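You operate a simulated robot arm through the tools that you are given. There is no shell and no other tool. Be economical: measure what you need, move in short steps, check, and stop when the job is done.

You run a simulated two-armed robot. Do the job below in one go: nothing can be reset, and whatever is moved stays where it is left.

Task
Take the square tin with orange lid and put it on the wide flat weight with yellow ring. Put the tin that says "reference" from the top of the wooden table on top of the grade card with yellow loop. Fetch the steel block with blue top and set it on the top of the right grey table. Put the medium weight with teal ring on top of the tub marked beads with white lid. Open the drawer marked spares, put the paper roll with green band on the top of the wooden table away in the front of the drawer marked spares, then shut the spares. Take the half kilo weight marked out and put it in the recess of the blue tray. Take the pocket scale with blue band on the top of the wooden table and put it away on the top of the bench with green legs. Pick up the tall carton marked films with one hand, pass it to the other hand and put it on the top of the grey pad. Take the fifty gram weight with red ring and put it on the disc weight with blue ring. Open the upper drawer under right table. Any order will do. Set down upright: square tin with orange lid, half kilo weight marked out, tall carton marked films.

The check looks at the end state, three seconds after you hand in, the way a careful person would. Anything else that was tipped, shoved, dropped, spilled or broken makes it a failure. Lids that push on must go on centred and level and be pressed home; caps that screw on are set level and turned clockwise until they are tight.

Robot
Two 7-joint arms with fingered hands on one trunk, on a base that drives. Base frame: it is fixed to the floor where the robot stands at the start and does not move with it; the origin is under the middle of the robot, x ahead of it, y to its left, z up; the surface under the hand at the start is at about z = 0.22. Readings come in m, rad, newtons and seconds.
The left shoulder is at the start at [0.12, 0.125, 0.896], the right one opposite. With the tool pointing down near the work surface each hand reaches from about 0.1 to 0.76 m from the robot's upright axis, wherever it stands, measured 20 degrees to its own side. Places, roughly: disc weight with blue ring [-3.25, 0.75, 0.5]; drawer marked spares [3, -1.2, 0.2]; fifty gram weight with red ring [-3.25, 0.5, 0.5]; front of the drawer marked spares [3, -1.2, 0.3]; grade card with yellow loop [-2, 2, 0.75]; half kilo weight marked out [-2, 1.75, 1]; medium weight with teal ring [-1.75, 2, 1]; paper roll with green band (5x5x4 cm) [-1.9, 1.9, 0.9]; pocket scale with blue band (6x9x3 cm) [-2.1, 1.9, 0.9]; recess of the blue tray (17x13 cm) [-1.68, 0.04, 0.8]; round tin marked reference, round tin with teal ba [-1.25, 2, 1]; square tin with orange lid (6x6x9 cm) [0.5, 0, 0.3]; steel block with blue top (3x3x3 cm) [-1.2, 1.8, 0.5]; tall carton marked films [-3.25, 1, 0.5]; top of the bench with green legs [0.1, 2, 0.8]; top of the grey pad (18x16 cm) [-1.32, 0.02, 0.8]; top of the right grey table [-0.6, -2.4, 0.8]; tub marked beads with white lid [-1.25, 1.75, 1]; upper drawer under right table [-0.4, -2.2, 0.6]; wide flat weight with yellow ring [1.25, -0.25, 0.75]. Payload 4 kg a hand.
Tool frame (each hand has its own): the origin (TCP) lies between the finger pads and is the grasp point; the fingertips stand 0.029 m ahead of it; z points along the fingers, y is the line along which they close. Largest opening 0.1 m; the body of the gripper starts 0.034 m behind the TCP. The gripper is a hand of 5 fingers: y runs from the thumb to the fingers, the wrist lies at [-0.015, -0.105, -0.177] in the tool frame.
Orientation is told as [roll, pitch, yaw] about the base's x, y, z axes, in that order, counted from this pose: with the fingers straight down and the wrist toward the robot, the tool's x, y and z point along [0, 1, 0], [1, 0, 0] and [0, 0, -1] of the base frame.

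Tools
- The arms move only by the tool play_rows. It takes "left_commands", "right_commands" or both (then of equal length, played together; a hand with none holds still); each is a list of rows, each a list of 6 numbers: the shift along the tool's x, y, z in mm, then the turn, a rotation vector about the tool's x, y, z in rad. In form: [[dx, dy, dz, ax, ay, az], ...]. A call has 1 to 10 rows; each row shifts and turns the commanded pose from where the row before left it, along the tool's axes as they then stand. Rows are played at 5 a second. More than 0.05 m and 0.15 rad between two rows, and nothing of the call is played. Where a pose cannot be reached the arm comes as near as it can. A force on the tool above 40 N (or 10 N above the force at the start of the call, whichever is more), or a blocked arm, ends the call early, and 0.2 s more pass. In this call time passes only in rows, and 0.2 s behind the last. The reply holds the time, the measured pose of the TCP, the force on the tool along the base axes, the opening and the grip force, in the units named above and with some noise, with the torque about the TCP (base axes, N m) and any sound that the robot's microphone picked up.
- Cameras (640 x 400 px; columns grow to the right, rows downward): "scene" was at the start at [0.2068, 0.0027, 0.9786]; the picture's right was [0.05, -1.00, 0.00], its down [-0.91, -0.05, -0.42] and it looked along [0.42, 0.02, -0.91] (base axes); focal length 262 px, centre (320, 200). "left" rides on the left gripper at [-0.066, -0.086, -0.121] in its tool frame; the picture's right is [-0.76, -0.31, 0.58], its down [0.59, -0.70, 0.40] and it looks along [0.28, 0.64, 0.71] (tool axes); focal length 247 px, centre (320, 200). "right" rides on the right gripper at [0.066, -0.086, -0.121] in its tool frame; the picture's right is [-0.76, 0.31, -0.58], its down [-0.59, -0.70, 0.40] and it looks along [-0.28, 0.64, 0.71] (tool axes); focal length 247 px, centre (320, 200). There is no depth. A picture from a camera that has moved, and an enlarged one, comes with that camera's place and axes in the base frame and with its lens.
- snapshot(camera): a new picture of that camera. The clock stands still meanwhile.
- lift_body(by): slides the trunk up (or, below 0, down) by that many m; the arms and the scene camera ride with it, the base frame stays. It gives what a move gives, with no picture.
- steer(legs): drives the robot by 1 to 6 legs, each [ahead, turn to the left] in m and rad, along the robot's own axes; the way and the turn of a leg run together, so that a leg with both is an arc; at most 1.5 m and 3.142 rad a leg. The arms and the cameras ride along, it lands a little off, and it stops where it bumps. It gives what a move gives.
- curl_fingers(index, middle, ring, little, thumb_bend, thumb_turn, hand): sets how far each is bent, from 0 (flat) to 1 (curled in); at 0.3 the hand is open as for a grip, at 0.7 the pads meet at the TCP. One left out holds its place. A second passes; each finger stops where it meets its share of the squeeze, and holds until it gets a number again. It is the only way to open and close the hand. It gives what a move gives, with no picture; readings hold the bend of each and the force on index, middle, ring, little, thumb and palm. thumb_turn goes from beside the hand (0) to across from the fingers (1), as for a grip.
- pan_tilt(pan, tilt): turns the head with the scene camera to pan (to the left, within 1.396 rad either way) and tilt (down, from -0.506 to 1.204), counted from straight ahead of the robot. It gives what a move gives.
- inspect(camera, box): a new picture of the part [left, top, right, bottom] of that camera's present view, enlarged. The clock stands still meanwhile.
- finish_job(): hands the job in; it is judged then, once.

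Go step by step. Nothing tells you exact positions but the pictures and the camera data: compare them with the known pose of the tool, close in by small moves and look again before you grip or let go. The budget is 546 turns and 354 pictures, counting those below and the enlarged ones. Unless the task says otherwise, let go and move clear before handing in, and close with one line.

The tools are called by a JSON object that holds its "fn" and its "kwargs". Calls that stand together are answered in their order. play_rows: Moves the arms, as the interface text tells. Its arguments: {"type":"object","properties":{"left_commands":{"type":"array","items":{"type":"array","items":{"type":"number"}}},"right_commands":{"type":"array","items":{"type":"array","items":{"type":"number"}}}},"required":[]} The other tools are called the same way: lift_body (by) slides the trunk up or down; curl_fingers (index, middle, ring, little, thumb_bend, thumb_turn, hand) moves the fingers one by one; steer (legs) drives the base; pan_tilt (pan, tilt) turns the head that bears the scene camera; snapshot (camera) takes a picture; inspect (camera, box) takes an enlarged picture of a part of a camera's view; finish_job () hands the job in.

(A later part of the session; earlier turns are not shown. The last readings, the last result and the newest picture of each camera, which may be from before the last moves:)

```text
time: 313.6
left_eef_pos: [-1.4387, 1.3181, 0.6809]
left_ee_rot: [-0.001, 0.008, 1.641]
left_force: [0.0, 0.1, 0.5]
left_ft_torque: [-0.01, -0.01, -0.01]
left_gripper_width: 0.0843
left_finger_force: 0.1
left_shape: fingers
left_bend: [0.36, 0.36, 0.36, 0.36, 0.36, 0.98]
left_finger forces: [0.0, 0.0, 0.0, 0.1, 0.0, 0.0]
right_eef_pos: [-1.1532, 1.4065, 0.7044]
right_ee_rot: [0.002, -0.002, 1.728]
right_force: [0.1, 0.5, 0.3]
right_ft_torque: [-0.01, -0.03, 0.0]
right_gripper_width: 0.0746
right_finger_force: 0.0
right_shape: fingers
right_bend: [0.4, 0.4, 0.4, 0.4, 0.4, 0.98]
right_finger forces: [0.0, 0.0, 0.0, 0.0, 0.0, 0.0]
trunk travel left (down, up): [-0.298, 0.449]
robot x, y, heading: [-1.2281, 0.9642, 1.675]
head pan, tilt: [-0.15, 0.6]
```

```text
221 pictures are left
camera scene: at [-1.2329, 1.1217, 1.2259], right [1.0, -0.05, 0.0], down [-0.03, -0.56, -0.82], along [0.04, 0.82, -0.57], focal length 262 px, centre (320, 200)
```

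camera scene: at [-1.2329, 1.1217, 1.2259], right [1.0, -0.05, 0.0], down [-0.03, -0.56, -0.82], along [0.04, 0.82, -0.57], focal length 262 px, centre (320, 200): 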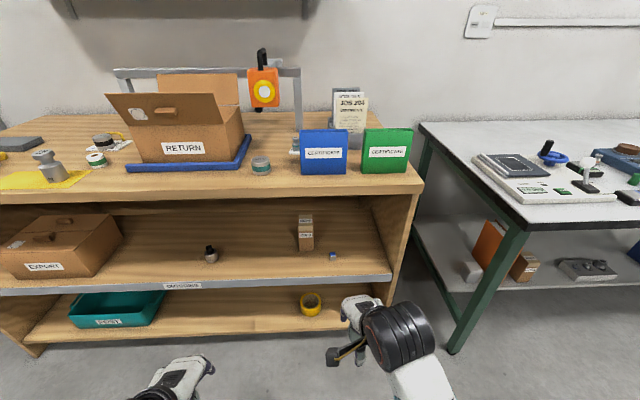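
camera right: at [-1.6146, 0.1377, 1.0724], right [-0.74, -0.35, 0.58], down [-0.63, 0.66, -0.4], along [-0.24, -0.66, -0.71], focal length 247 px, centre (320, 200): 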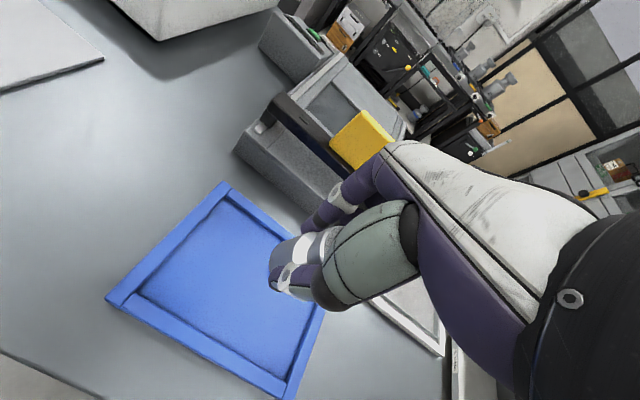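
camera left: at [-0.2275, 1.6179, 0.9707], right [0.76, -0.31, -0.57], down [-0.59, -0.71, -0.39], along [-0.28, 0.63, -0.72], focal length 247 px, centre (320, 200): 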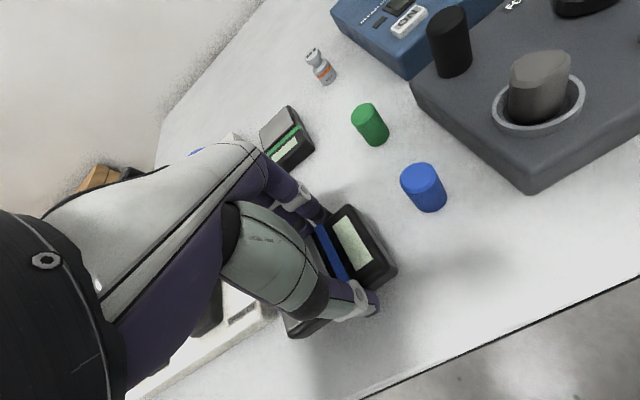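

{"fn": "inspect", "kwargs": {"camera": "scene", "box": [270, 200, 410, 300]}}

```text
4.00 times, centred on (340, 250) of scene
camera zoom: at [-1.2329, 1.1217, 1.2259], right [1.0, -0.05, 0.0], down [-0.03, -0.56, -0.82], along [0.04, 0.82, -0.57], focal length 1049 px, centre (240, 0)
```

zoom: 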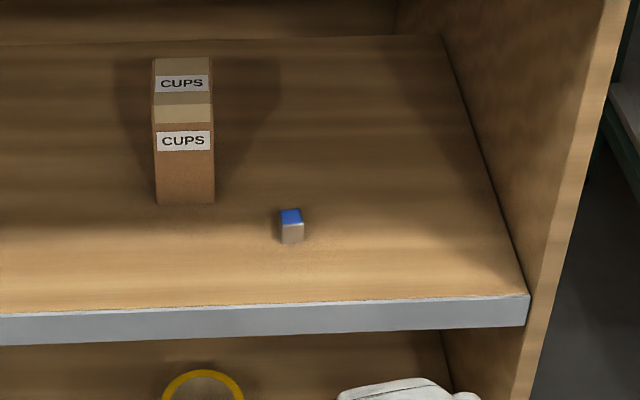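

Block at ≈(-1.15, 1.818) on a shelf at z≈0.47, axis-aligned. Retract both hands, align, and drive in.

{"fn": "play_rows", "kwargs": {"right_commands": [[0, -40, 20, 0, 0, 0], [0, -40, 20, 0, 0, 0], [0, -40, 20, 0, 0, 0]], "left_commands": [[0, -40, 0, 0, 0, 0], [0, -40, 0, 0, 0, 0], [0, -20, 0, 0, 0, 0]]}}

{"fn": "steer", "kwargs": {"legs": [[0, -0.1], [0.36, 0]]}}

{"fn": "snapshot", "kwargs": {"camera": "scene"}}

{"fn": "snapshot", "kwargs": {"camera": "right"}}

```text
time: 314.4
left_eef_pos: [-1.4292, 1.2158, 0.6808]
left_ee_rot: [0.0, 0.007, 1.64]
left_force: [0.2, -0.7, -0.5]
left_ft_torque: [0.04, -0.01, -0.04]
left_gripper_width: 0.0839
left_finger_force: 0.1
left_shape: fingers
left_bend: [0.36, 0.36, 0.36, 0.36, 0.36, 0.98]
left_finger forces: [0.0, 0.0, 0.0, 0.0, 0.0, 0.1]
right_eef_pos: [-1.1353, 1.287, 0.6439]
right_ee_rot: [0.002, -0.005, 1.728]
right_force: [0.4, 0.4, -0.2]
right_ft_torque: [-0.03, 0.02, 0.0]
right_gripper_width: 0.0748
right_finger_force: 0.1
right_shape: fingers
right_bend: [0.4, 0.4, 0.4, 0.4, 0.4, 0.98]
right_finger forces: [0.0, 0.0, 0.0, 0.0, 0.0, 0.0]
trunk travel left (down, up): [-0.298, 0.449]
robot x, y, heading: [-1.2271, 0.9597, 1.67]
head pan, tilt: [-0.15, 0.6]
```

```text
time: 317.2
left_eef_pos: [-1.4048, 1.5992, 0.6818]
left_ee_rot: [-0.002, 0.008, 1.539]
left_force: [0.3, 0.1, 0.2]
left_ft_torque: [-0.01, 0.01, 0.02]
left_gripper_width: 0.0844
left_finger_force: 0.0
left_shape: fingers
left_bend: [0.36, 0.36, 0.36, 0.36, 0.36, 0.98]
left_finger forces: [0.0, 0.0, 0.0, 0.0, 0.0, 0.0]
right_eef_pos: [-1.1026, 1.6406, 0.6438]
right_ee_rot: [0.003, -0.001, 1.627]
right_force: [0.1, -0.3, -0.1]
right_ft_torque: [0.02, 0.04, 0.0]
right_gripper_width: 0.0746
right_finger_force: 0.0
right_shape: fingers
right_bend: [0.4, 0.4, 0.4, 0.4, 0.4, 0.98]
right_finger forces: [0.1, 0.0, 0.0, 0.0, 0.0, 0.0]
trunk travel left (down, up): [-0.298, 0.449]
robot x, y, heading: [-1.2329, 1.3268, 1.573]
head pan, tilt: [-0.15, 0.6]
```

```text
219 pictures are left
camera scene: at [-1.2176, 1.4851, 1.2259], right [0.99, -0.15, 0.0], down [-0.08, -0.56, -0.82], along [0.12, 0.82, -0.57], focal length 262 px, centre (320, 200)
```

scene: 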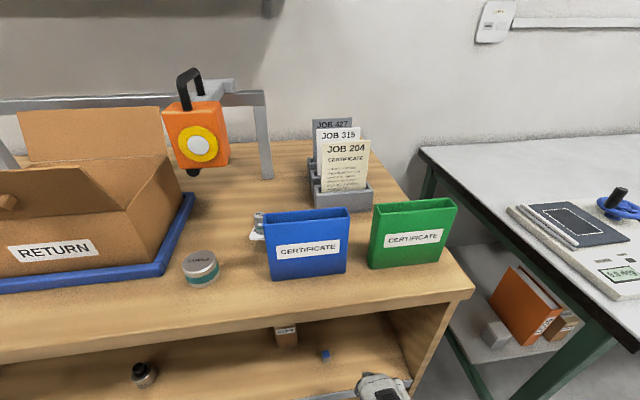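

```text
218 pictures are left
camera right: at [-1.1643, 1.5495, 0.7644], right [0.74, 0.35, 0.58], down [0.63, -0.67, -0.4], along [0.25, 0.66, -0.71], focal length 247 px, centre (320, 200)
```

right: 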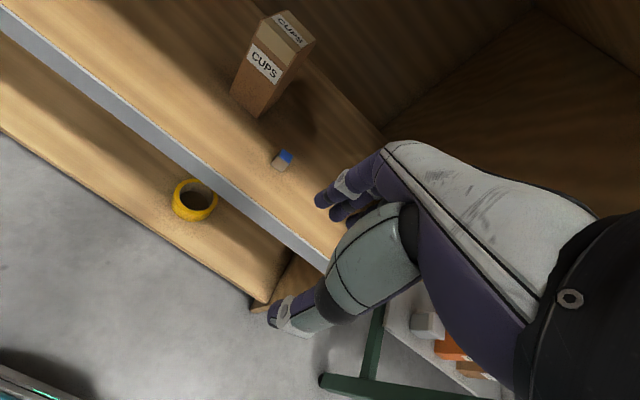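

Block confirmed at (-1.152, 1.818). Reach in under the top, low enough to clear it.

{"fn": "play_rows", "kwargs": {"right_commands": [[20, 0, 40, 0, 0, 0], [19, 10, 40, 0, 0, 0], [0, 43, 0, 0, 0, 0], [0, 43, 0, 0, 0, 0], [0, 43, 0, 0, 0, 0]]}}

{"fn": "snapshot", "kwargs": {"camera": "right"}}

{"fn": "snapshot", "kwargs": {"camera": "scene"}}

```text
time: 318.4
left_eef_pos: [-1.4042, 1.6, 0.6812]
left_ee_rot: [-0.002, 0.008, 1.541]
left_force: [0.4, -0.4, -0.5]
left_ft_torque: [0.0, 0.03, -0.03]
left_gripper_width: 0.084
left_finger_force: 0.0
left_shape: fingers
left_bend: [0.36, 0.36, 0.36, 0.36, 0.36, 0.98]
left_finger forces: [0.1, 0.0, 0.1, 0.0, 0.0, 0.0]
right_eef_pos: [-1.1519, 1.7795, 0.5675]
right_ee_rot: [0.002, 0.0, 1.627]
right_force: [1.0, -0.5, -0.7]
right_ft_torque: [0.04, -0.01, 0.01]
right_gripper_width: 0.0745
right_finger_force: 0.1
right_shape: fingers
right_bend: [0.4, 0.4, 0.4, 0.4, 0.4, 0.98]
right_finger forces: [0.0, 0.1, 0.1, 0.1, 0.1, 0.1]
trunk travel left (down, up): [-0.298, 0.449]
robot x, y, heading: [-1.2303, 1.3278, 1.566]
head pan, tilt: [-0.15, 0.6]
```

```text
217 pictures are left
camera right: at [-1.2129, 1.6883, 0.6873], right [0.74, 0.35, 0.58], down [0.63, -0.67, -0.4], along [0.25, 0.66, -0.71], focal length 247 px, centre (320, 200)
```

right: 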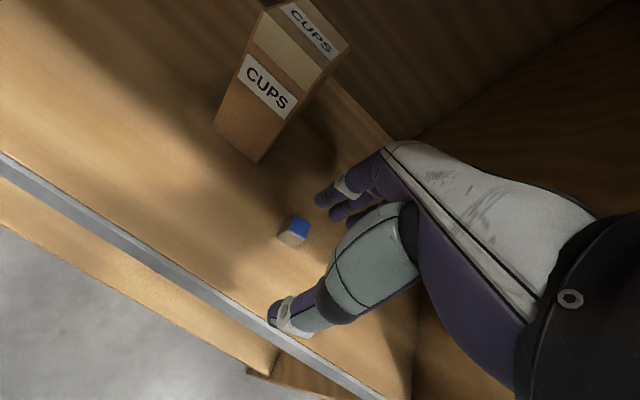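

```text
216 pictures are left
camera scene: at [-1.2176, 1.485, 1.2259], right [0.99, -0.15, 0.0], down [-0.08, -0.56, -0.82], along [0.12, 0.82, -0.57], focal length 262 px, centre (320, 200)
```

scene: 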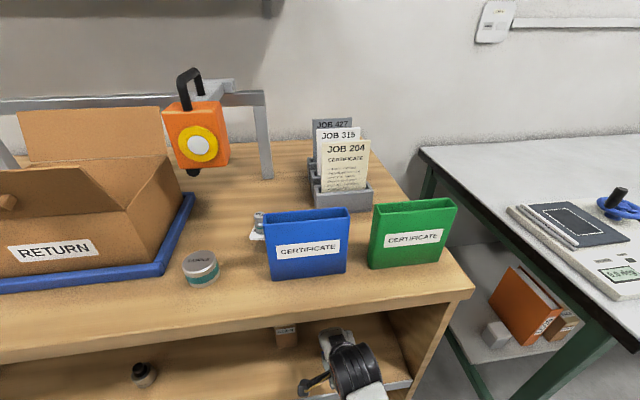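

{"fn": "play_rows", "kwargs": {"right_commands": [[2, 36, 0, 0, 0, 0], [0, 0, 25, 0, 0, 0], [0, 0, 25, 0, 0, 0]]}}

{"fn": "snapshot", "kwargs": {"camera": "right"}}

```text
time: 319.2
left_eef_pos: [-1.4046, 1.5998, 0.6821]
left_ee_rot: [-0.002, 0.008, 1.538]
left_force: [-0.5, 0.2, 0.4]
left_ft_torque: [-0.04, -0.02, -0.01]
left_gripper_width: 0.0843
left_finger_force: 0.1
left_shape: fingers
left_bend: [0.36, 0.36, 0.36, 0.36, 0.36, 0.98]
left_finger forces: [0.0, 0.0, 0.0, 0.1, 0.0, 0.0]
right_eef_pos: [-1.1545, 1.8151, 0.5148]
right_ee_rot: [0.002, -0.002, 1.624]
right_force: [-0.3, -0.5, 0.9]
right_ft_torque: [-0.01, -0.01, 0.02]
right_gripper_width: 0.0744
right_finger_force: 0.1
right_shape: fingers
right_bend: [0.4, 0.4, 0.4, 0.4, 0.4, 0.98]
right_finger forces: [0.0, 0.0, 0.1, 0.0, 0.1, 0.1]
trunk travel left (down, up): [-0.298, 0.449]
robot x, y, heading: [-1.232, 1.3297, 1.573]
head pan, tilt: [-0.15, 0.6]
```

```text
215 pictures are left
camera right: at [-1.2152, 1.7246, 0.6348], right [0.74, 0.35, 0.58], down [0.63, -0.67, -0.4], along [0.25, 0.66, -0.71], focal length 247 px, centre (320, 200)
```

right: 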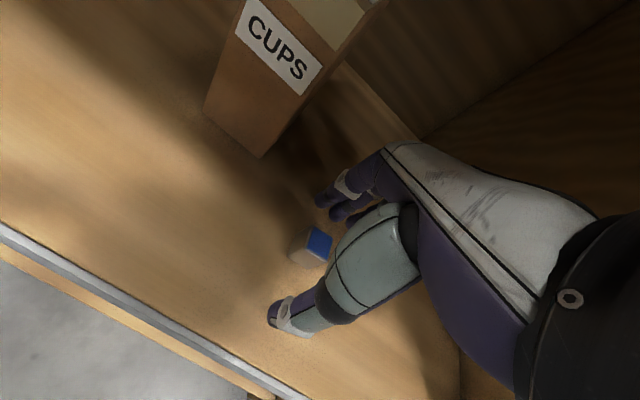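

{"fn": "play_rows", "kwargs": {"right_commands": [[0, 0, 5, 0, 0, 0]]}}

{"fn": "curl_fingers", "kwargs": {"hand": "right", "index": 0.6, "middle": 0.6, "thumb_bend": 0.6}}

{"fn": "inspect", "kwargs": {"camera": "right", "box": [230, 150, 410, 350]}}

```text
time: 319.6
left_eef_pos: [-1.4048, 1.5992, 0.6804]
left_ee_rot: [-0.002, 0.009, 1.539]
left_force: [-0.6, -0.8, -0.3]
left_ft_torque: [0.01, 0.0, -0.01]
left_gripper_width: 0.0845
left_finger_force: 0.1
left_shape: fingers
left_bend: [0.36, 0.36, 0.36, 0.36, 0.36, 0.98]
left_finger forces: [0.0, 0.1, 0.1, 0.0, 0.0, 0.0]
right_eef_pos: [-1.1549, 1.8137, 0.5093]
right_ee_rot: [0.001, -0.002, 1.625]
right_force: [-0.1, 0.2, 0.1]
right_ft_torque: [0.02, 0.01, 0.01]
right_gripper_width: 0.0743
right_finger_force: 0.1
right_shape: fingers
right_bend: [0.4, 0.4, 0.4, 0.4, 0.4, 0.98]
right_finger forces: [0.1, 0.1, 0.0, 0.0, 0.0, 0.1]
trunk travel left (down, up): [-0.298, 0.449]
robot x, y, heading: [-1.2339, 1.3298, 1.574]
head pan, tilt: [-0.15, 0.6]
```

```text
time: 320.6
left_eef_pos: [-1.404, 1.5989, 0.682]
left_ee_rot: [-0.003, 0.01, 1.539]
left_force: [-0.2, -0.6, -0.5]
left_ft_torque: [0.02, 0.02, 0.02]
left_gripper_width: 0.0842
left_finger_force: 0.1
left_shape: fingers
left_bend: [0.36, 0.36, 0.36, 0.36, 0.36, 0.98]
left_finger forces: [0.0, 0.0, 0.0, 0.0, 0.1, 0.1]
right_eef_pos: [-1.155, 1.8145, 0.5082]
right_ee_rot: [0.001, -0.001, 1.627]
right_force: [-0.1, -0.3, 0.8]
right_ft_torque: [0.02, 0.02, -0.01]
right_gripper_width: 0.0259
right_finger_force: 0.1
right_shape: fingers
right_bend: [0.6, 0.6, 0.4, 0.4, 0.6, 0.98]
right_finger forces: [0.1, 0.1, 0.1, 0.0, 0.1, 0.0]
trunk travel left (down, up): [-0.298, 0.449]
robot x, y, heading: [-1.2326, 1.3257, 1.574]
head pan, tilt: [-0.15, 0.6]
```

```text
2.00 times, centred on (320, 250) of right
camera zoom: at [-1.2153, 1.7237, 0.6298], right [0.74, 0.35, 0.58], down [0.63, -0.67, -0.4], along [0.25, 0.66, -0.71], focal length 494 px, centre (320, 100)
```

zoom: 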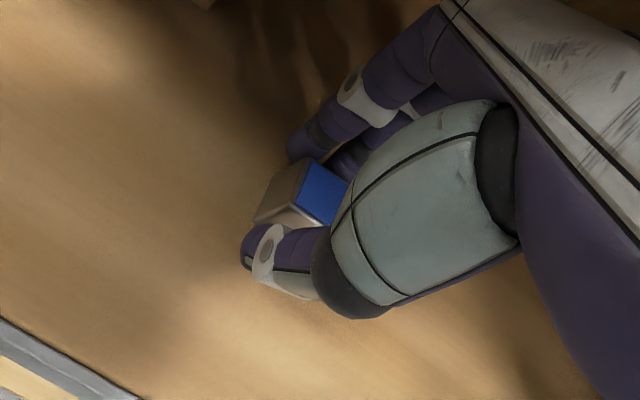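

{"fn": "curl_fingers", "kwargs": {"hand": "right", "index": 0.72, "middle": 0.72, "thumb_bend": 0.72}}

{"fn": "inspect", "kwargs": {"camera": "right", "box": [230, 150, 410, 350]}}

```text
time: 321.6
left_eef_pos: [-1.4038, 1.6003, 0.6813]
left_ee_rot: [-0.003, 0.009, 1.54]
left_force: [0.5, 0.0, -1.3]
left_ft_torque: [0.01, 0.01, -0.05]
left_gripper_width: 0.0843
left_finger_force: 0.1
left_shape: fingers
left_bend: [0.36, 0.36, 0.36, 0.36, 0.36, 0.98]
left_finger forces: [0.0, 0.0, 0.0, 0.1, 0.0, 0.0]
right_eef_pos: [-1.1554, 1.8143, 0.5087]
right_ee_rot: [0.0, 0.0, 1.624]
right_force: [0.5, 0.3, 0.4]
right_ft_torque: [-0.05, 0.03, -0.02]
right_gripper_width: 0.0171
right_finger_force: 9.4
right_shape: fingers
right_bend: [0.65, 0.67, 0.4, 0.4, 0.65, 0.96]
right_finger forces: [6.1, 3.6, 0.0, 0.0, 9.2, 0.1]
trunk travel left (down, up): [-0.298, 0.449]
robot x, y, heading: [-1.2326, 1.3257, 1.572]
head pan, tilt: [-0.15, 0.6]
```

```text
2.00 times, centred on (320, 250) of right
camera zoom: at [-1.2153, 1.7238, 0.6298], right [0.74, 0.35, 0.58], down [0.63, -0.67, -0.4], along [0.25, 0.66, -0.71], focal length 494 px, centre (320, 100)
```

zoom: 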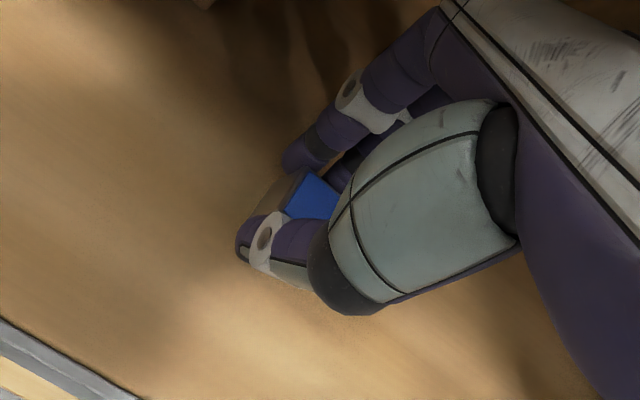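

Gripped. Lift a little and withdraw.

{"fn": "play_rows", "kwargs": {"right_commands": [[0, 0, -20, 0, 0, 0], [0, 0, -25, 0, 0, 0], [0, -45, 0, 0, 0, 0], [0, -45, 0, 0, 0, 0], [0, -45, 0, 0, 0, 0], [0, -45, 0, 0, 0, 0]]}}

{"fn": "snapshot", "kwargs": {"camera": "right"}}

```text
time: 323.0
left_eef_pos: [-1.4041, 1.5982, 0.6807]
left_ee_rot: [-0.002, 0.008, 1.539]
left_force: [-0.3, 0.4, 0.3]
left_ft_torque: [0.0, 0.01, 0.02]
left_gripper_width: 0.0844
left_finger_force: 0.0
left_shape: fingers
left_bend: [0.36, 0.36, 0.36, 0.36, 0.36, 0.98]
left_finger forces: [0.1, 0.0, 0.0, 0.0, 0.0, 0.0]
right_eef_pos: [-1.1451, 1.6362, 0.5604]
right_ee_rot: [0.002, -0.003, 1.626]
right_force: [-0.4, -0.2, -0.7]
right_ft_torque: [0.02, -0.02, -0.01]
right_gripper_width: 0.0174
right_finger_force: 9.2
right_shape: fingers
right_bend: [0.65, 0.67, 0.4, 0.4, 0.65, 0.96]
right_finger forces: [5.7, 3.3, 0.0, 0.0, 9.1, 0.0]
trunk travel left (down, up): [-0.298, 0.449]
robot x, y, heading: [-1.2264, 1.3284, 1.569]
head pan, tilt: [-0.15, 0.6]
```

```text
212 pictures are left
camera right: at [-1.2051, 1.5455, 0.6806], right [0.74, 0.35, 0.58], down [0.63, -0.67, -0.4], along [0.25, 0.66, -0.71], focal length 247 px, centre (320, 200)
```

right: 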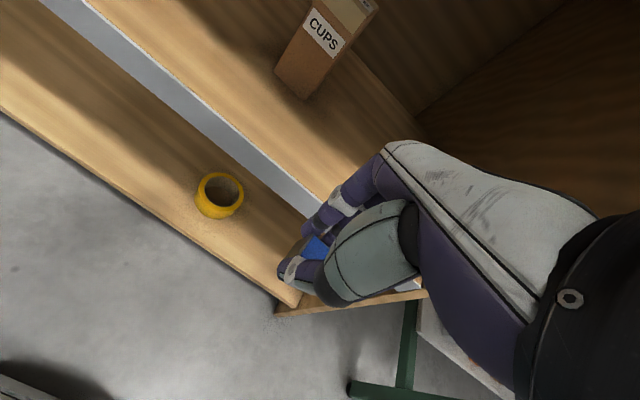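

Block in hand. Back off, raise the trunk, and go for the paper roll with the left hand.

{"fn": "steer", "kwargs": {"legs": [[-0.45, 0]]}}

{"fn": "lift_body", "kwargs": {"by": 0.3}}

{"fn": "steer", "kwargs": {"legs": [[0, 0.9], [0.72, 0], [0, -0.9]]}}

{"fn": "pan_tilt", "kwargs": {"pan": 0, "tilt": 0.85}}

{"fn": "snapshot", "kwargs": {"camera": "scene"}}

```text
time: 325.8
left_eef_pos: [-1.4031, 1.1508, 0.6816]
left_ee_rot: [-0.003, 0.008, 1.533]
left_force: [-0.3, 0.7, 0.8]
left_ft_torque: [-0.01, -0.04, -0.02]
left_gripper_width: 0.0843
left_finger_force: 0.1
left_shape: fingers
left_bend: [0.36, 0.36, 0.36, 0.36, 0.36, 0.98]
left_finger forces: [0.0, 0.1, 0.0, 0.0, 0.1, 0.1]
right_eef_pos: [-1.1432, 1.1864, 0.5599]
right_ee_rot: [0.002, -0.003, 1.619]
right_force: [-0.5, -0.6, -1.5]
right_ft_torque: [-0.01, 0.02, -0.04]
right_gripper_width: 0.0176
right_finger_force: 8.9
right_shape: fingers
right_bend: [0.65, 0.67, 0.4, 0.4, 0.65, 0.96]
right_finger forces: [5.6, 3.4, 0.0, 0.0, 9.0, 0.0]
trunk travel left (down, up): [-0.298, 0.449]
robot x, y, heading: [-1.2313, 0.8744, 1.562]
head pan, tilt: [-0.15, 0.6]
```

```text
time: 328.8
left_eef_pos: [-1.4036, 1.1493, 0.9811]
left_ee_rot: [0.0, 0.009, 1.532]
left_force: [0.7, -0.5, 0.3]
left_ft_torque: [0.01, 0.01, -0.04]
left_gripper_width: 0.0843
left_finger_force: 0.1
left_shape: fingers
left_bend: [0.36, 0.36, 0.36, 0.36, 0.36, 0.98]
left_finger forces: [0.0, 0.0, 0.1, 0.1, 0.0, 0.0]
right_eef_pos: [-1.1438, 1.186, 0.8596]
right_ee_rot: [0.002, -0.002, 1.618]
right_force: [-0.1, 0.0, -1.8]
right_ft_torque: [-0.04, -0.02, -0.04]
right_gripper_width: 0.0172
right_finger_force: 9.3
right_shape: fingers
right_bend: [0.65, 0.67, 0.4, 0.4, 0.65, 0.96]
right_finger forces: [5.7, 3.3, 0.0, 0.0, 9.1, 0.0]
trunk travel left (down, up): [-0.598, 0.149]
robot x, y, heading: [-1.2312, 0.8789, 1.564]
head pan, tilt: [-0.15, 0.6]
```

```text
time: 337.5
left_eef_pos: [-1.9898, 1.6085, 0.9806]
left_ee_rot: [-0.003, 0.008, 1.558]
left_force: [-0.1, -0.3, -0.3]
left_ft_torque: [-0.01, 0.01, 0.02]
left_gripper_width: 0.0845
left_finger_force: 0.1
left_shape: fingers
left_bend: [0.36, 0.36, 0.36, 0.36, 0.36, 0.98]
left_finger forces: [0.1, 0.1, 0.1, 0.1, 0.1, 0.0]
right_eef_pos: [-1.732, 1.652, 0.8599]
right_ee_rot: [0.002, -0.001, 1.645]
right_force: [0.4, -0.3, -1.0]
right_ft_torque: [0.01, -0.03, -0.02]
right_gripper_width: 0.0174
right_finger_force: 8.8
right_shape: fingers
right_bend: [0.65, 0.67, 0.4, 0.4, 0.65, 0.96]
right_finger forces: [5.5, 3.1, 0.0, 0.0, 8.7, 0.0]
trunk travel left (down, up): [-0.598, 0.149]
robot x, y, heading: [-1.8147, 1.3385, 1.586]
head pan, tilt: [-0.15, 0.6]
```

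```text
time: 338.3
left_eef_pos: [-1.9898, 1.6091, 0.9814]
left_ee_rot: [-0.004, 0.008, 1.559]
left_force: [0.7, 0.1, -0.5]
left_ft_torque: [-0.02, 0.03, 0.01]
left_gripper_width: 0.0843
left_finger_force: 0.0
left_shape: fingers
left_bend: [0.36, 0.36, 0.36, 0.36, 0.36, 0.98]
left_finger forces: [0.0, 0.0, 0.0, 0.0, 0.0, 0.1]
right_eef_pos: [-1.7332, 1.652, 0.8589]
right_ee_rot: [0.002, -0.001, 1.643]
right_force: [-0.9, 0.2, -0.3]
right_ft_torque: [-0.01, 0.01, 0.01]
right_gripper_width: 0.0172
right_finger_force: 8.8
right_shape: fingers
right_bend: [0.65, 0.67, 0.4, 0.4, 0.65, 0.96]
right_finger forces: [5.4, 3.2, 0.0, 0.0, 8.7, 0.0]
trunk travel left (down, up): [-0.598, 0.149]
robot x, y, heading: [-1.8119, 1.3437, 1.589]
head pan, tilt: [0.0, 0.85]
```

```text
211 pictures are left
camera scene: at [-1.8144, 1.4468, 1.5087], right [1.0, 0.02, 0.0], down [0.01, -0.75, -0.66], along [-0.01, 0.66, -0.75], focal length 262 px, centre (320, 200)
```

scene: 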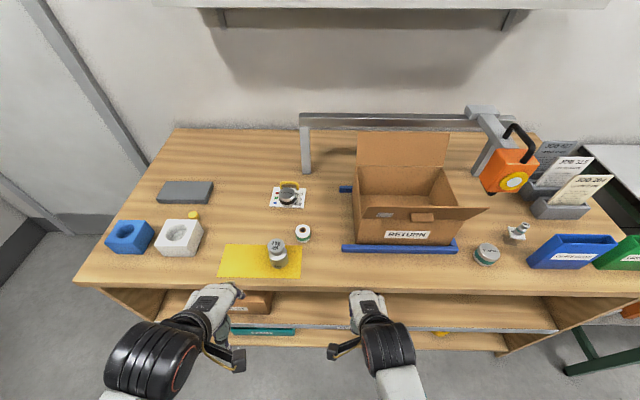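

The 1 kg weight stands close to the roll's front-left, so I'll approach the roll diagonally from the right-front (heading ≈2.2) with the left hand.

{"fn": "steer", "kwargs": {"legs": [[-0.45, 0], [0, -1.036], [0.533, 0], [0, 1.647], [0.2, 0]]}}

{"fn": "snapshot", "kwargs": {"camera": "scene"}}

```text
time: 351.7
left_eef_pos: [-1.7801, 1.434, 0.982]
left_ee_rot: [-0.001, 0.008, 2.201]
left_force: [-0.7, 0.2, -0.2]
left_ft_torque: [-0.03, 0.0, 0.0]
left_gripper_width: 0.0844
left_finger_force: 0.0
left_shape: fingers
left_bend: [0.36, 0.36, 0.36, 0.36, 0.36, 0.98]
left_finger forces: [0.0, 0.0, 0.0, 0.0, 0.0, 0.0]
right_eef_pos: [-1.5976, 1.6228, 0.8584]
right_ee_rot: [0.0, -0.001, 2.286]
right_force: [-0.3, 0.1, -1.7]
right_ft_torque: [0.01, -0.02, 0.0]
right_gripper_width: 0.0169
right_finger_force: 8.4
right_shape: fingers
right_bend: [0.65, 0.67, 0.4, 0.4, 0.65, 0.96]
right_finger forces: [5.2, 3.1, 0.2, 0.0, 8.3, 0.0]
trunk travel left (down, up): [-0.598, 0.149]
robot x, y, heading: [-1.4766, 1.3238, 2.228]
head pan, tilt: [0.0, 0.85]
```

```text
210 pictures are left
camera scene: at [-1.5417, 1.4081, 1.5086], right [0.79, 0.61, 0.0], down [0.46, -0.59, -0.66], along [-0.4, 0.52, -0.75], focal length 262 px, centre (320, 200)
```

scene: 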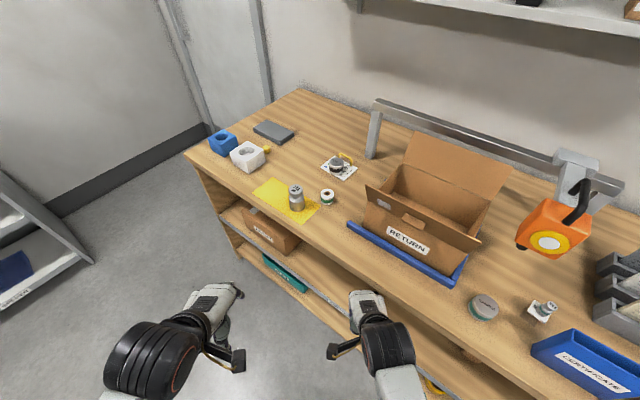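

{"fn": "play_rows", "kwargs": {"right_commands": [[0, -40, 0, 0, 0, 0], [0, -40, 0, 0, 0, 0], [-10, -40, 0, 0, 0, 0], [-10, -20, 0, 0, 0, 0]]}}

{"fn": "play_rows", "kwargs": {"left_commands": [[0, 40, -20, 0, 0, 0], [0, 40, -20, 0, 0, 0], [0, 40, -20, 0, 0, 0], [-30, 36, 0, 0, 0, 0], [-30, 36, 0, 0, 0, 0], [-30, 36, 0, 0, 0, 0], [-30, 36, 0, 0, 0, 0], [-30, 36, 0, 0, 0, 0], [-20, 40, 0, 0, 0, 0]]}}

{"fn": "snapshot", "kwargs": {"camera": "left"}}

{"fn": "snapshot", "kwargs": {"camera": "scene"}}

```text
time: 352.7
left_eef_pos: [-1.7816, 1.4349, 0.9806]
left_ee_rot: [-0.002, 0.01, 2.201]
left_force: [0.5, 0.1, -0.2]
left_ft_torque: [-0.02, -0.04, -0.03]
left_gripper_width: 0.0841
left_finger_force: 0.0
left_shape: fingers
left_bend: [0.36, 0.36, 0.36, 0.36, 0.36, 0.98]
left_finger forces: [0.0, 0.0, 0.0, 0.1, 0.1, 0.0]
right_eef_pos: [-1.4934, 1.5296, 0.8573]
right_ee_rot: [0.002, -0.005, 2.285]
right_force: [0.7, -0.8, 0.0]
right_ft_torque: [0.0, 0.0, 0.03]
right_gripper_width: 0.017
right_finger_force: 8.2
right_shape: fingers
right_bend: [0.65, 0.67, 0.4, 0.4, 0.65, 0.96]
right_finger forces: [5.2, 3.2, 0.0, 0.1, 8.4, 0.0]
trunk travel left (down, up): [-0.598, 0.149]
robot x, y, heading: [-1.4776, 1.3262, 2.233]
head pan, tilt: [0.0, 0.85]
```

```text
time: 354.7
left_eef_pos: [-1.8459, 1.8087, 1.0366]
left_ee_rot: [0.0, 0.009, 2.2]
left_force: [1.0, 0.0, -0.3]
left_ft_torque: [-0.01, 0.0, 0.0]
left_gripper_width: 0.0842
left_finger_force: 0.0
left_shape: fingers
left_bend: [0.36, 0.36, 0.36, 0.36, 0.36, 0.98]
left_finger forces: [0.1, 0.0, 0.0, 0.0, 0.0, 0.0]
right_eef_pos: [-1.4932, 1.5301, 0.8563]
right_ee_rot: [0.002, -0.001, 2.288]
right_force: [0.1, 0.3, -1.7]
right_ft_torque: [-0.04, 0.02, -0.01]
right_gripper_width: 0.0171
right_finger_force: 8.6
right_shape: fingers
right_bend: [0.65, 0.67, 0.4, 0.4, 0.65, 0.96]
right_finger forces: [5.2, 3.1, 0.1, 0.0, 8.4, 0.1]
trunk travel left (down, up): [-0.598, 0.149]
robot x, y, heading: [-1.4762, 1.3214, 2.23]
head pan, tilt: [0.0, 0.85]
```

```text
209 pictures are left
camera left: at [-1.7426, 1.7779, 1.1581], right [0.8, 0.19, -0.57], down [-0.06, -0.92, -0.39], along [-0.6, 0.35, -0.72], focal length 247 px, centre (320, 200)
```

left: 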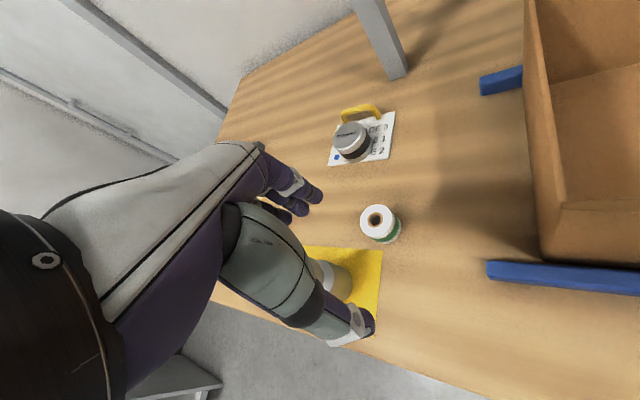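

```text
208 pictures are left
camera scene: at [-1.5423, 1.4099, 1.5085], right [0.79, 0.61, 0.0], down [0.46, -0.6, -0.66], along [-0.4, 0.52, -0.75], focal length 262 px, centre (320, 200)
```

scene: 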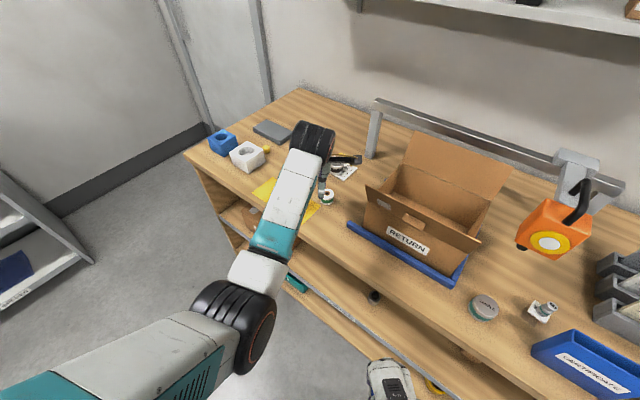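

{"fn": "play_rows", "kwargs": {"left_commands": [[-22, 30, 0, 0, 0, 0], [0, 33, 0, 0, 0, 0], [0, 0, 40, 0, 0, 0], [0, 0, 30, 0, 0, 0]]}}

{"fn": "snapshot", "kwargs": {"camera": "left"}}

{"fn": "inspect", "kwargs": {"camera": "scene", "box": [240, 110, 400, 230]}}

```text
time: 355.7
left_eef_pos: [-1.8638, 1.8735, 0.9691]
left_ee_rot: [-0.002, 0.008, 2.201]
left_force: [-0.6, 0.5, 0.0]
left_ft_torque: [-0.01, -0.02, -0.01]
left_gripper_width: 0.0842
left_finger_force: 0.2
left_shape: fingers
left_bend: [0.36, 0.36, 0.36, 0.36, 0.36, 0.98]
left_finger forces: [0.0, 0.0, 0.0, 0.0, 0.0, 0.0]
right_eef_pos: [-1.4937, 1.5294, 0.858]
right_ee_rot: [0.002, -0.003, 2.286]
right_force: [0.3, -0.7, -1.2]
right_ft_torque: [-0.01, -0.06, 0.01]
right_gripper_width: 0.0168
right_finger_force: 8.7
right_shape: fingers
right_bend: [0.65, 0.67, 0.4, 0.4, 0.65, 0.96]
right_finger forces: [5.2, 3.1, 0.0, 0.1, 8.4, 0.0]
trunk travel left (down, up): [-0.598, 0.149]
robot x, y, heading: [-1.4767, 1.3266, 2.224]
head pan, tilt: [0.0, 0.85]
```

```text
207 pictures are left
camera left: at [-1.7613, 1.8424, 1.0902], right [0.8, 0.19, -0.57], down [-0.06, -0.92, -0.39], along [-0.6, 0.35, -0.72], focal length 247 px, centre (320, 200)
```

left: 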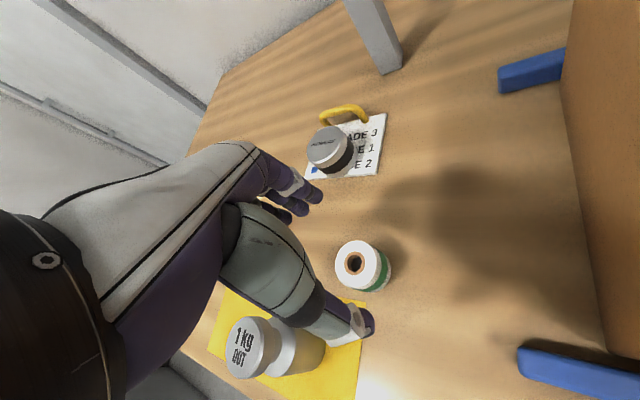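

```text
3.33 times, centred on (320, 170) of scene
camera zoom: at [-1.5425, 1.4087, 1.5085], right [0.79, 0.61, 0.0], down [0.46, -0.6, -0.66], along [-0.4, 0.52, -0.75], focal length 874 px, centre (320, 300)
```

zoom: 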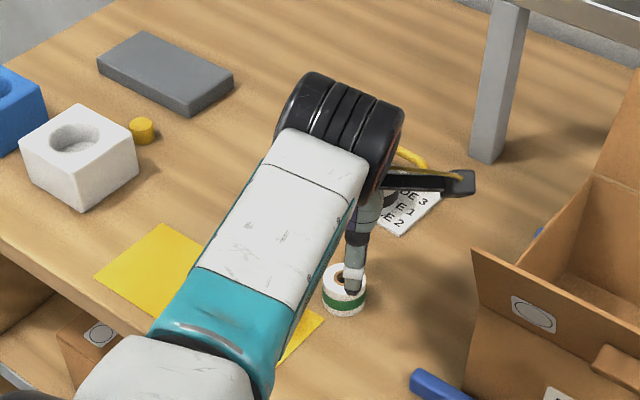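

{"fn": "play_rows", "kwargs": {"left_commands": [[-2, 2, 25, 0, 0, 0], [0, 0, 25, 0, 0, 0]]}}

{"fn": "snapshot", "kwargs": {"camera": "left"}}

```text
time: 356.3
left_eef_pos: [-1.864, 1.8765, 0.9176]
left_ee_rot: [-0.001, 0.009, 2.199]
left_force: [0.4, 0.5, 0.0]
left_ft_torque: [0.0, 0.01, -0.01]
left_gripper_width: 0.0842
left_finger_force: 0.0
left_shape: fingers
left_bend: [0.36, 0.36, 0.36, 0.36, 0.36, 0.98]
left_finger forces: [0.0, 0.0, 0.0, 0.1, 0.0, 0.0]
right_eef_pos: [-1.4924, 1.53, 0.8567]
right_ee_rot: [0.002, -0.003, 2.287]
right_force: [-0.6, 0.8, -1.7]
right_ft_torque: [0.0, 0.04, 0.0]
right_gripper_width: 0.017
right_finger_force: 8.5
right_shape: fingers
right_bend: [0.65, 0.67, 0.4, 0.4, 0.65, 0.96]
right_finger forces: [5.2, 3.1, 0.1, 0.0, 8.4, 0.0]
trunk travel left (down, up): [-0.598, 0.149]
robot x, y, heading: [-1.4728, 1.324, 2.231]
head pan, tilt: [0.0, 0.85]
```

```text
205 pictures are left
camera left: at [-1.7604, 1.8463, 1.0397], right [0.8, 0.19, -0.57], down [-0.06, -0.92, -0.39], along [-0.6, 0.35, -0.72], focal length 247 px, centre (320, 200)
```

left: 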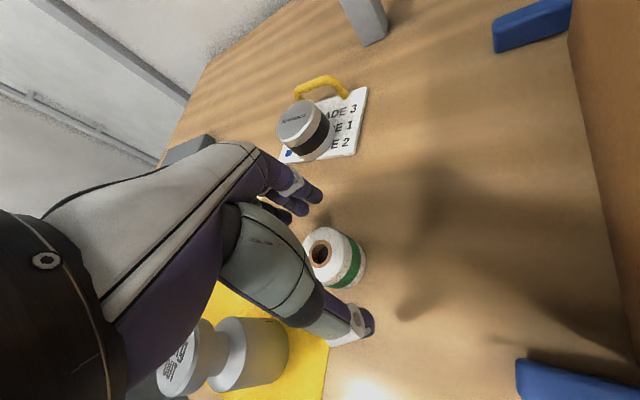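

{"fn": "play_rows", "kwargs": {"left_commands": [[0, -2, 10, 0, 0, 0], [0, 0, 10, 0, 0, 0]]}}

{"fn": "curl_fingers", "kwargs": {"hand": "left", "index": 0.54, "middle": 0.54, "ring": 0.54, "little": 0.5, "thumb_bend": 0.54}}

{"fn": "snapshot", "kwargs": {"camera": "left"}}

```text
time: 356.9
left_eef_pos: [-1.8646, 1.8668, 0.9007]
left_ee_rot: [-0.002, 0.008, 2.201]
left_force: [0.2, -0.6, 0.5]
left_ft_torque: [-0.01, 0.01, 0.02]
left_gripper_width: 0.0842
left_finger_force: 0.2
left_shape: fingers
left_bend: [0.36, 0.36, 0.36, 0.36, 0.36, 0.98]
left_finger forces: [0.1, 0.0, 0.0, 0.0, 0.1, 0.0]
left hand out of reach, approached as far as the arm can: row 2
right_eef_pos: [-1.4935, 1.5297, 0.8574]
right_ee_rot: [0.001, -0.002, 2.286]
right_force: [0.5, -0.2, -0.4]
right_ft_torque: [0.0, 0.02, 0.03]
right_gripper_width: 0.0171
right_finger_force: 7.9
right_shape: fingers
right_bend: [0.65, 0.67, 0.4, 0.4, 0.65, 0.96]
right_finger forces: [5.1, 3.1, 0.0, 0.0, 8.4, 0.1]
trunk travel left (down, up): [-0.598, 0.149]
robot x, y, heading: [-1.4781, 1.3213, 2.229]
head pan, tilt: [0.0, 0.85]
```

```text
time: 357.9
left_eef_pos: [-1.8636, 1.8678, 0.9011]
left_ee_rot: [-0.002, 0.008, 2.201]
left_force: [-0.3, -0.2, 0.4]
left_ft_torque: [-0.01, 0.01, -0.04]
left_gripper_width: 0.0407
left_finger_force: 0.1
left_shape: fingers
left_bend: [0.54, 0.54, 0.54, 0.5, 0.54, 0.98]
left_finger forces: [0.0, 0.3, 0.0, 0.0, 0.1, 0.1]
right_eef_pos: [-1.4923, 1.5297, 0.858]
right_ee_rot: [0.001, -0.002, 2.287]
right_force: [0.0, 0.7, -0.8]
right_ft_torque: [-0.01, -0.02, -0.01]
right_gripper_width: 0.0169
right_finger_force: 8.4
right_shape: fingers
right_bend: [0.65, 0.67, 0.4, 0.4, 0.65, 0.96]
right_finger forces: [5.3, 3.1, 0.1, 0.0, 8.4, 0.0]
trunk travel left (down, up): [-0.598, 0.149]
robot x, y, heading: [-1.4767, 1.3259, 2.227]
head pan, tilt: [0.0, 0.85]
```

```text
204 pictures are left
camera left: at [-1.7614, 1.8367, 1.0219], right [0.8, 0.19, -0.57], down [-0.06, -0.92, -0.39], along [-0.6, 0.35, -0.72], focal length 247 px, centre (320, 200)
```

left: 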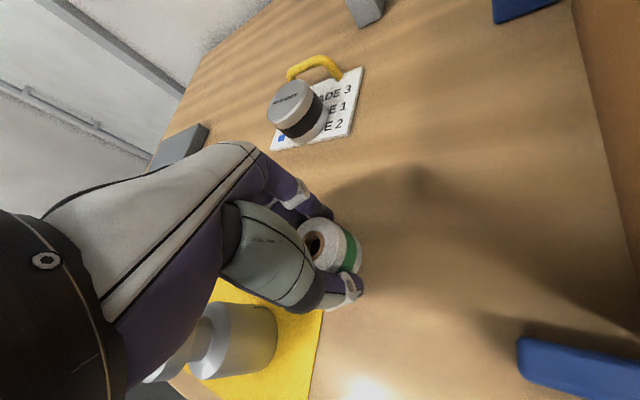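

{"fn": "curl_fingers", "kwargs": {"hand": "left", "index": 0.64, "middle": 0.64, "ring": 0.6, "thumb_bend": 0.64}}

{"fn": "play_rows", "kwargs": {"left_commands": [[0, 0, -15, 0, 0, 0], [0, 0, -30, 0, 0, 0], [0, 0, -40, 0, 0, 0], [0, 0, -40, 0, 0, 0]]}}

{"fn": "snapshot", "kwargs": {"camera": "left"}}

```text
time: 358.9
left_eef_pos: [-1.8635, 1.8684, 0.8991]
left_ee_rot: [-0.002, 0.008, 2.2]
left_force: [-0.2, 0.9, 1.2]
left_ft_torque: [0.02, -0.03, 0.01]
left_gripper_width: 0.0336
left_finger_force: 6.6
left_shape: fingers
left_bend: [0.6, 0.6, 0.6, 0.5, 0.58, 0.97]
left_finger forces: [3.9, 3.7, 0.0, 0.1, 6.8, 0.1]
right_eef_pos: [-1.4923, 1.53, 0.8578]
right_ee_rot: [0.002, -0.002, 2.286]
right_force: [1.3, 0.1, -1.2]
right_ft_torque: [0.02, -0.01, 0.03]
right_gripper_width: 0.0167
right_finger_force: 7.8
right_shape: fingers
right_bend: [0.65, 0.67, 0.4, 0.4, 0.65, 0.96]
right_finger forces: [5.3, 3.1, 0.0, 0.0, 8.4, 0.1]
trunk travel left (down, up): [-0.598, 0.149]
robot x, y, heading: [-1.477, 1.3261, 2.224]
head pan, tilt: [0.0, 0.85]
```

```text
time: 359.9
left_eef_pos: [-1.8635, 1.8701, 1.0221]
left_ee_rot: [-0.001, 0.01, 2.198]
left_force: [0.3, 0.5, -1.3]
left_ft_torque: [0.02, 0.01, -0.02]
left_gripper_width: 0.0334
left_finger_force: 6.7
left_shape: fingers
left_bend: [0.6, 0.6, 0.6, 0.5, 0.58, 0.97]
left_finger forces: [3.6, 3.4, 0.0, 0.1, 6.9, 0.1]
right_eef_pos: [-1.4925, 1.529, 0.8569]
right_ee_rot: [0.001, -0.003, 2.286]
right_force: [0.0, 0.6, -0.1]
right_ft_torque: [-0.01, 0.04, 0.0]
right_gripper_width: 0.0169
right_finger_force: 8.4
right_shape: fingers
right_bend: [0.65, 0.67, 0.4, 0.4, 0.65, 0.96]
right_finger forces: [5.2, 3.0, 0.0, 0.1, 8.4, 0.0]
trunk travel left (down, up): [-0.598, 0.149]
robot x, y, heading: [-1.4776, 1.3235, 2.225]
head pan, tilt: [0.0, 0.85]
```

```text
203 pictures are left
camera left: at [-1.7612, 1.8393, 1.1441], right [0.8, 0.19, -0.57], down [-0.06, -0.92, -0.39], along [-0.6, 0.35, -0.72], focal length 247 px, centre (320, 200)
```

left: 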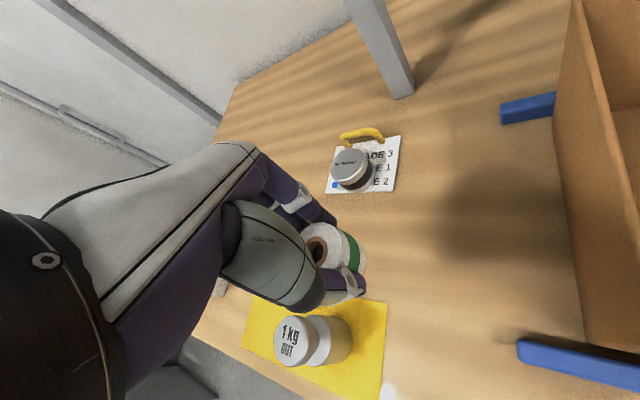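

Roll held. Retract, then drive through the middle gap toward the right grey table.

{"fn": "play_rows", "kwargs": {"left_commands": [[0, 0, -30, 0, 0, 0], [0, -45, 0, 0, 0, 0], [0, -45, 0, 0, 0, 0], [0, -45, 0, 0, 0, 0], [20, -44, 0, 0, 0, 0], [20, -44, 0, 0, 0, 0], [20, -44, 0, 0, 0, 0]]}}

{"fn": "steer", "kwargs": {"legs": [[-0.5, 0], [0, -2.227], [0.95, 0], [0, -1.571], [1.5, 0], [0.6, 0]]}}

{"fn": "pan_tilt", "kwargs": {"pan": 0, "tilt": 0.55}}

{"fn": "snapshot", "kwargs": {"camera": "scene"}}

```text
time: 361.1
left_eef_pos: [-1.8243, 1.7546, 1.1514]
left_ee_rot: [0.022, -0.19, 2.219]
left_force: [0.6, 0.1, -1.1]
left_ft_torque: [0.03, -0.03, 0.02]
left_gripper_width: 0.033
left_finger_force: 7.1
left_shape: fingers
left_bend: [0.6, 0.6, 0.6, 0.5, 0.58, 0.96]
left_finger forces: [3.6, 3.2, 0.0, 0.0, 6.7, 0.1]
right_eef_pos: [-1.4937, 1.5292, 0.8582]
right_ee_rot: [0.0, -0.002, 2.288]
right_force: [0.6, -0.1, -1.5]
right_ft_torque: [-0.02, 0.0, 0.0]
right_gripper_width: 0.017
right_finger_force: 8.5
right_shape: fingers
right_bend: [0.65, 0.67, 0.4, 0.4, 0.65, 0.96]
right_finger forces: [5.1, 3.1, 0.0, 0.1, 8.4, 0.1]
trunk travel left (down, up): [-0.598, 0.149]
robot x, y, heading: [-1.4762, 1.3272, 2.223]
head pan, tilt: [0.0, 0.85]
stopped in row 6 (left hand): the arm was blocked; the commanded pose is now the measured one
```

```text
time: 387.9
left_eef_pos: [-0.3752, -1.7063, 1.15]
left_ee_rot: [0.023, -0.188, -1.65]
left_force: [-0.2, 0.1, -1.1]
left_ft_torque: [-0.01, 0.0, -0.01]
left_gripper_width: 0.0321
left_finger_force: 6.1
left_shape: fingers
left_bend: [0.6, 0.61, 0.6, 0.5, 0.58, 0.96]
left_finger forces: [3.3, 3.0, 0.1, 0.1, 5.9, 0.0]
right_eef_pos: [-0.4748, -1.3163, 0.8578]
right_ee_rot: [0.003, 0.0, -1.58]
right_force: [0.3, -1.0, -1.9]
right_ft_torque: [-0.01, -0.03, 0.07]
right_gripper_width: 0.0167
right_finger_force: 7.4
right_shape: fingers
right_bend: [0.65, 0.68, 0.4, 0.4, 0.65, 0.96]
right_finger forces: [5.1, 3.0, 0.0, 0.0, 8.0, 0.0]
trunk travel left (down, up): [-0.598, 0.149]
robot x, y, heading: [-0.3477, -1.15, -1.638]
head pan, tilt: [0.0, 0.85]
```

```text
time: 388.7
left_eef_pos: [-0.3748, -1.7054, 1.151]
left_ee_rot: [0.024, -0.187, -1.65]
left_force: [0.3, -0.8, -1.1]
left_ft_torque: [-0.01, -0.02, -0.01]
left_gripper_width: 0.0324
left_finger_force: 6.2
left_shape: fingers
left_bend: [0.6, 0.61, 0.6, 0.5, 0.58, 0.96]
left_finger forces: [3.3, 3.0, 0.1, 0.0, 5.9, 0.0]
right_eef_pos: [-0.4739, -1.3159, 0.8572]
right_ee_rot: [0.002, -0.003, -1.579]
right_force: [-0.2, -0.8, -1.6]
right_ft_torque: [0.0, -0.02, 0.0]
right_gripper_width: 0.0167
right_finger_force: 7.6
right_shape: fingers
right_bend: [0.65, 0.68, 0.4, 0.4, 0.65, 0.96]
right_finger forces: [5.0, 3.1, 0.0, 0.0, 8.1, 0.0]
trunk travel left (down, up): [-0.598, 0.149]
robot x, y, heading: [-0.352, -1.1502, -1.639]
head pan, tilt: [0.0, 0.55]
```

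```text
202 pictures are left
camera scene: at [-0.3569, -1.2709, 1.5339], right [-1.0, 0.07, 0.0], down [0.04, 0.52, -0.85], along [-0.06, -0.85, -0.52], focal length 262 px, centre (320, 200)
```

scene: 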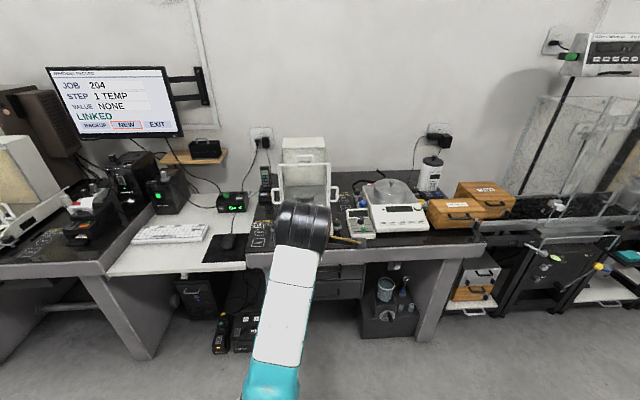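

{"fn": "play_rows", "kwargs": {"left_commands": [[0, 0, 0, 0.15, 0, 0], [0, 0, 20, 0.037, -0.024, 0], [0, -20, 40, 0, 0, 0], [0, -30, 35, 0, 0, 0], [20, -40, 0, 0, 0, 0], [20, -40, 0, 0, 0, 0], [20, -40, 0, 0, 0, 0]]}}

{"fn": "snapshot", "kwargs": {"camera": "scene"}}

{"fn": "inspect", "kwargs": {"camera": "scene", "box": [230, 140, 510, 320]}}

```text
time: 389.9
left_eef_pos: [-0.3471, -1.6958, 1.1479]
left_ee_rot: [0.02, -0.189, -1.63]
left_force: [0.0, -1.1, -1.6]
left_ft_torque: [-0.01, -0.01, 0.02]
left_gripper_width: 0.0323
left_finger_force: 7.1
left_shape: fingers
left_bend: [0.6, 0.61, 0.6, 0.5, 0.58, 0.96]
left_finger forces: [3.3, 3.1, 0.0, 0.2, 6.0, 0.0]
right_eef_pos: [-0.474, -1.3172, 0.8581]
right_ee_rot: [0.001, -0.002, -1.58]
right_force: [1.9, -0.4, -1.4]
right_ft_torque: [-0.02, -0.02, -0.03]
right_gripper_width: 0.0165
right_finger_force: 8.2
right_shape: fingers
right_bend: [0.65, 0.68, 0.4, 0.4, 0.65, 0.96]
right_finger forces: [5.2, 3.0, 0.1, 0.1, 8.1, 0.0]
trunk travel left (down, up): [-0.598, 0.149]
robot x, y, heading: [-0.3481, -1.1533, -1.638]
head pan, tilt: [0.0, 0.55]
stopped in row 5 (left hand): the arm was blocked; the commanded pose is now the measured one
```

```text
201 pictures are left
camera scene: at [-0.356, -1.2703, 1.534], right [-1.0, 0.07, 0.0], down [0.03, 0.52, -0.85], along [-0.06, -0.85, -0.52], focal length 262 px, centre (320, 200)
```

scene: 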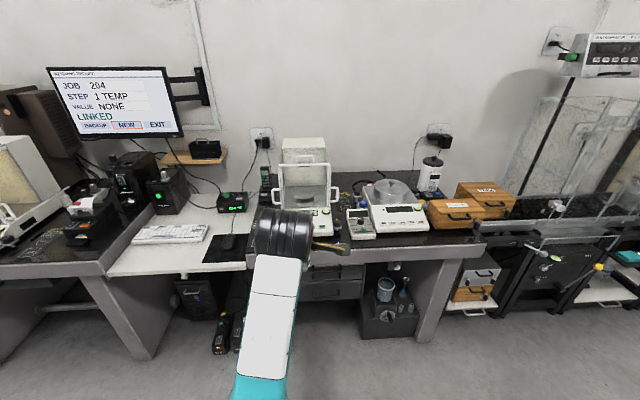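

```text
2.22 times, centred on (370, 230) of scene
camera zoom: at [-0.356, -1.2703, 1.534], right [-1.0, 0.07, 0.0], down [0.03, 0.52, -0.85], along [-0.06, -0.85, -0.52], focal length 583 px, centre (209, 133)
```

zoom: 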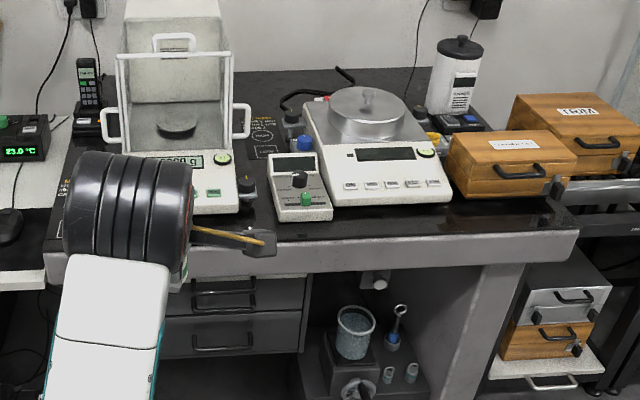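

The left arm is stuck in an awkward posture. Try a pure sideways move to its own side first.

{"fn": "play_rows", "kwargs": {"left_commands": [[30, 0, 0, 0, 0, 0], [30, 0, 0, 0, 0, 0], [30, 0, 0, 0, 0, 0]]}}

```text
time: 390.7
left_eef_pos: [-0.2558, -1.7001, 1.1453]
left_ee_rot: [0.017, -0.188, -1.632]
left_force: [-1.0, -0.8, -0.2]
left_ft_torque: [0.02, 0.02, -0.01]
left_gripper_width: 0.0325
left_finger_force: 6.1
left_shape: fingers
left_bend: [0.6, 0.61, 0.6, 0.5, 0.58, 0.96]
left_finger forces: [3.2, 3.1, 0.1, 0.1, 6.0, 0.0]
right_eef_pos: [-0.4731, -1.3164, 0.8573]
right_ee_rot: [0.0, -0.003, -1.578]
right_force: [0.0, 0.0, -0.6]
right_ft_torque: [0.0, 0.01, 0.01]
right_gripper_width: 0.0164
right_finger_force: 7.6
right_shape: fingers
right_bend: [0.65, 0.68, 0.4, 0.4, 0.65, 0.96]
right_finger forces: [5.0, 3.0, 0.1, 0.0, 8.1, 0.0]
trunk travel left (down, up): [-0.598, 0.149]
robot x, y, heading: [-0.3524, -1.1531, -1.634]
head pan, tilt: [0.0, 0.55]
```

Sideways works. Now level it and lower gradually.

{"fn": "play_rows", "kwargs": {"left_commands": [[20, 0, 20, 0, 0, 0], [20, 0, 20, 0.08, 0, 0], [0, 0, 20, 0.1, 0, 0]]}}

```text
time: 391.5
left_eef_pos: [-0.2168, -1.7141, 1.0906]
left_ee_rot: [0.017, -0.007, -1.626]
left_force: [-0.5, -0.6, -0.1]
left_ft_torque: [0.0, -0.02, -0.01]
left_gripper_width: 0.0322
left_finger_force: 5.7
left_shape: fingers
left_bend: [0.6, 0.61, 0.6, 0.5, 0.58, 0.96]
left_finger forces: [3.2, 3.2, 0.1, 0.0, 6.0, 0.0]
right_eef_pos: [-0.474, -1.3158, 0.8566]
right_ee_rot: [0.0, -0.001, -1.578]
right_force: [0.5, 0.0, -0.9]
right_ft_torque: [-0.01, 0.04, -0.01]
right_gripper_width: 0.0167
right_finger_force: 7.9
right_shape: fingers
right_bend: [0.65, 0.68, 0.4, 0.4, 0.65, 0.96]
right_finger forces: [5.1, 3.0, 0.1, 0.1, 8.0, 0.0]
trunk travel left (down, up): [-0.598, 0.149]
robot x, y, heading: [-0.3556, -1.1541, -1.634]
head pan, tilt: [0.0, 0.55]
```

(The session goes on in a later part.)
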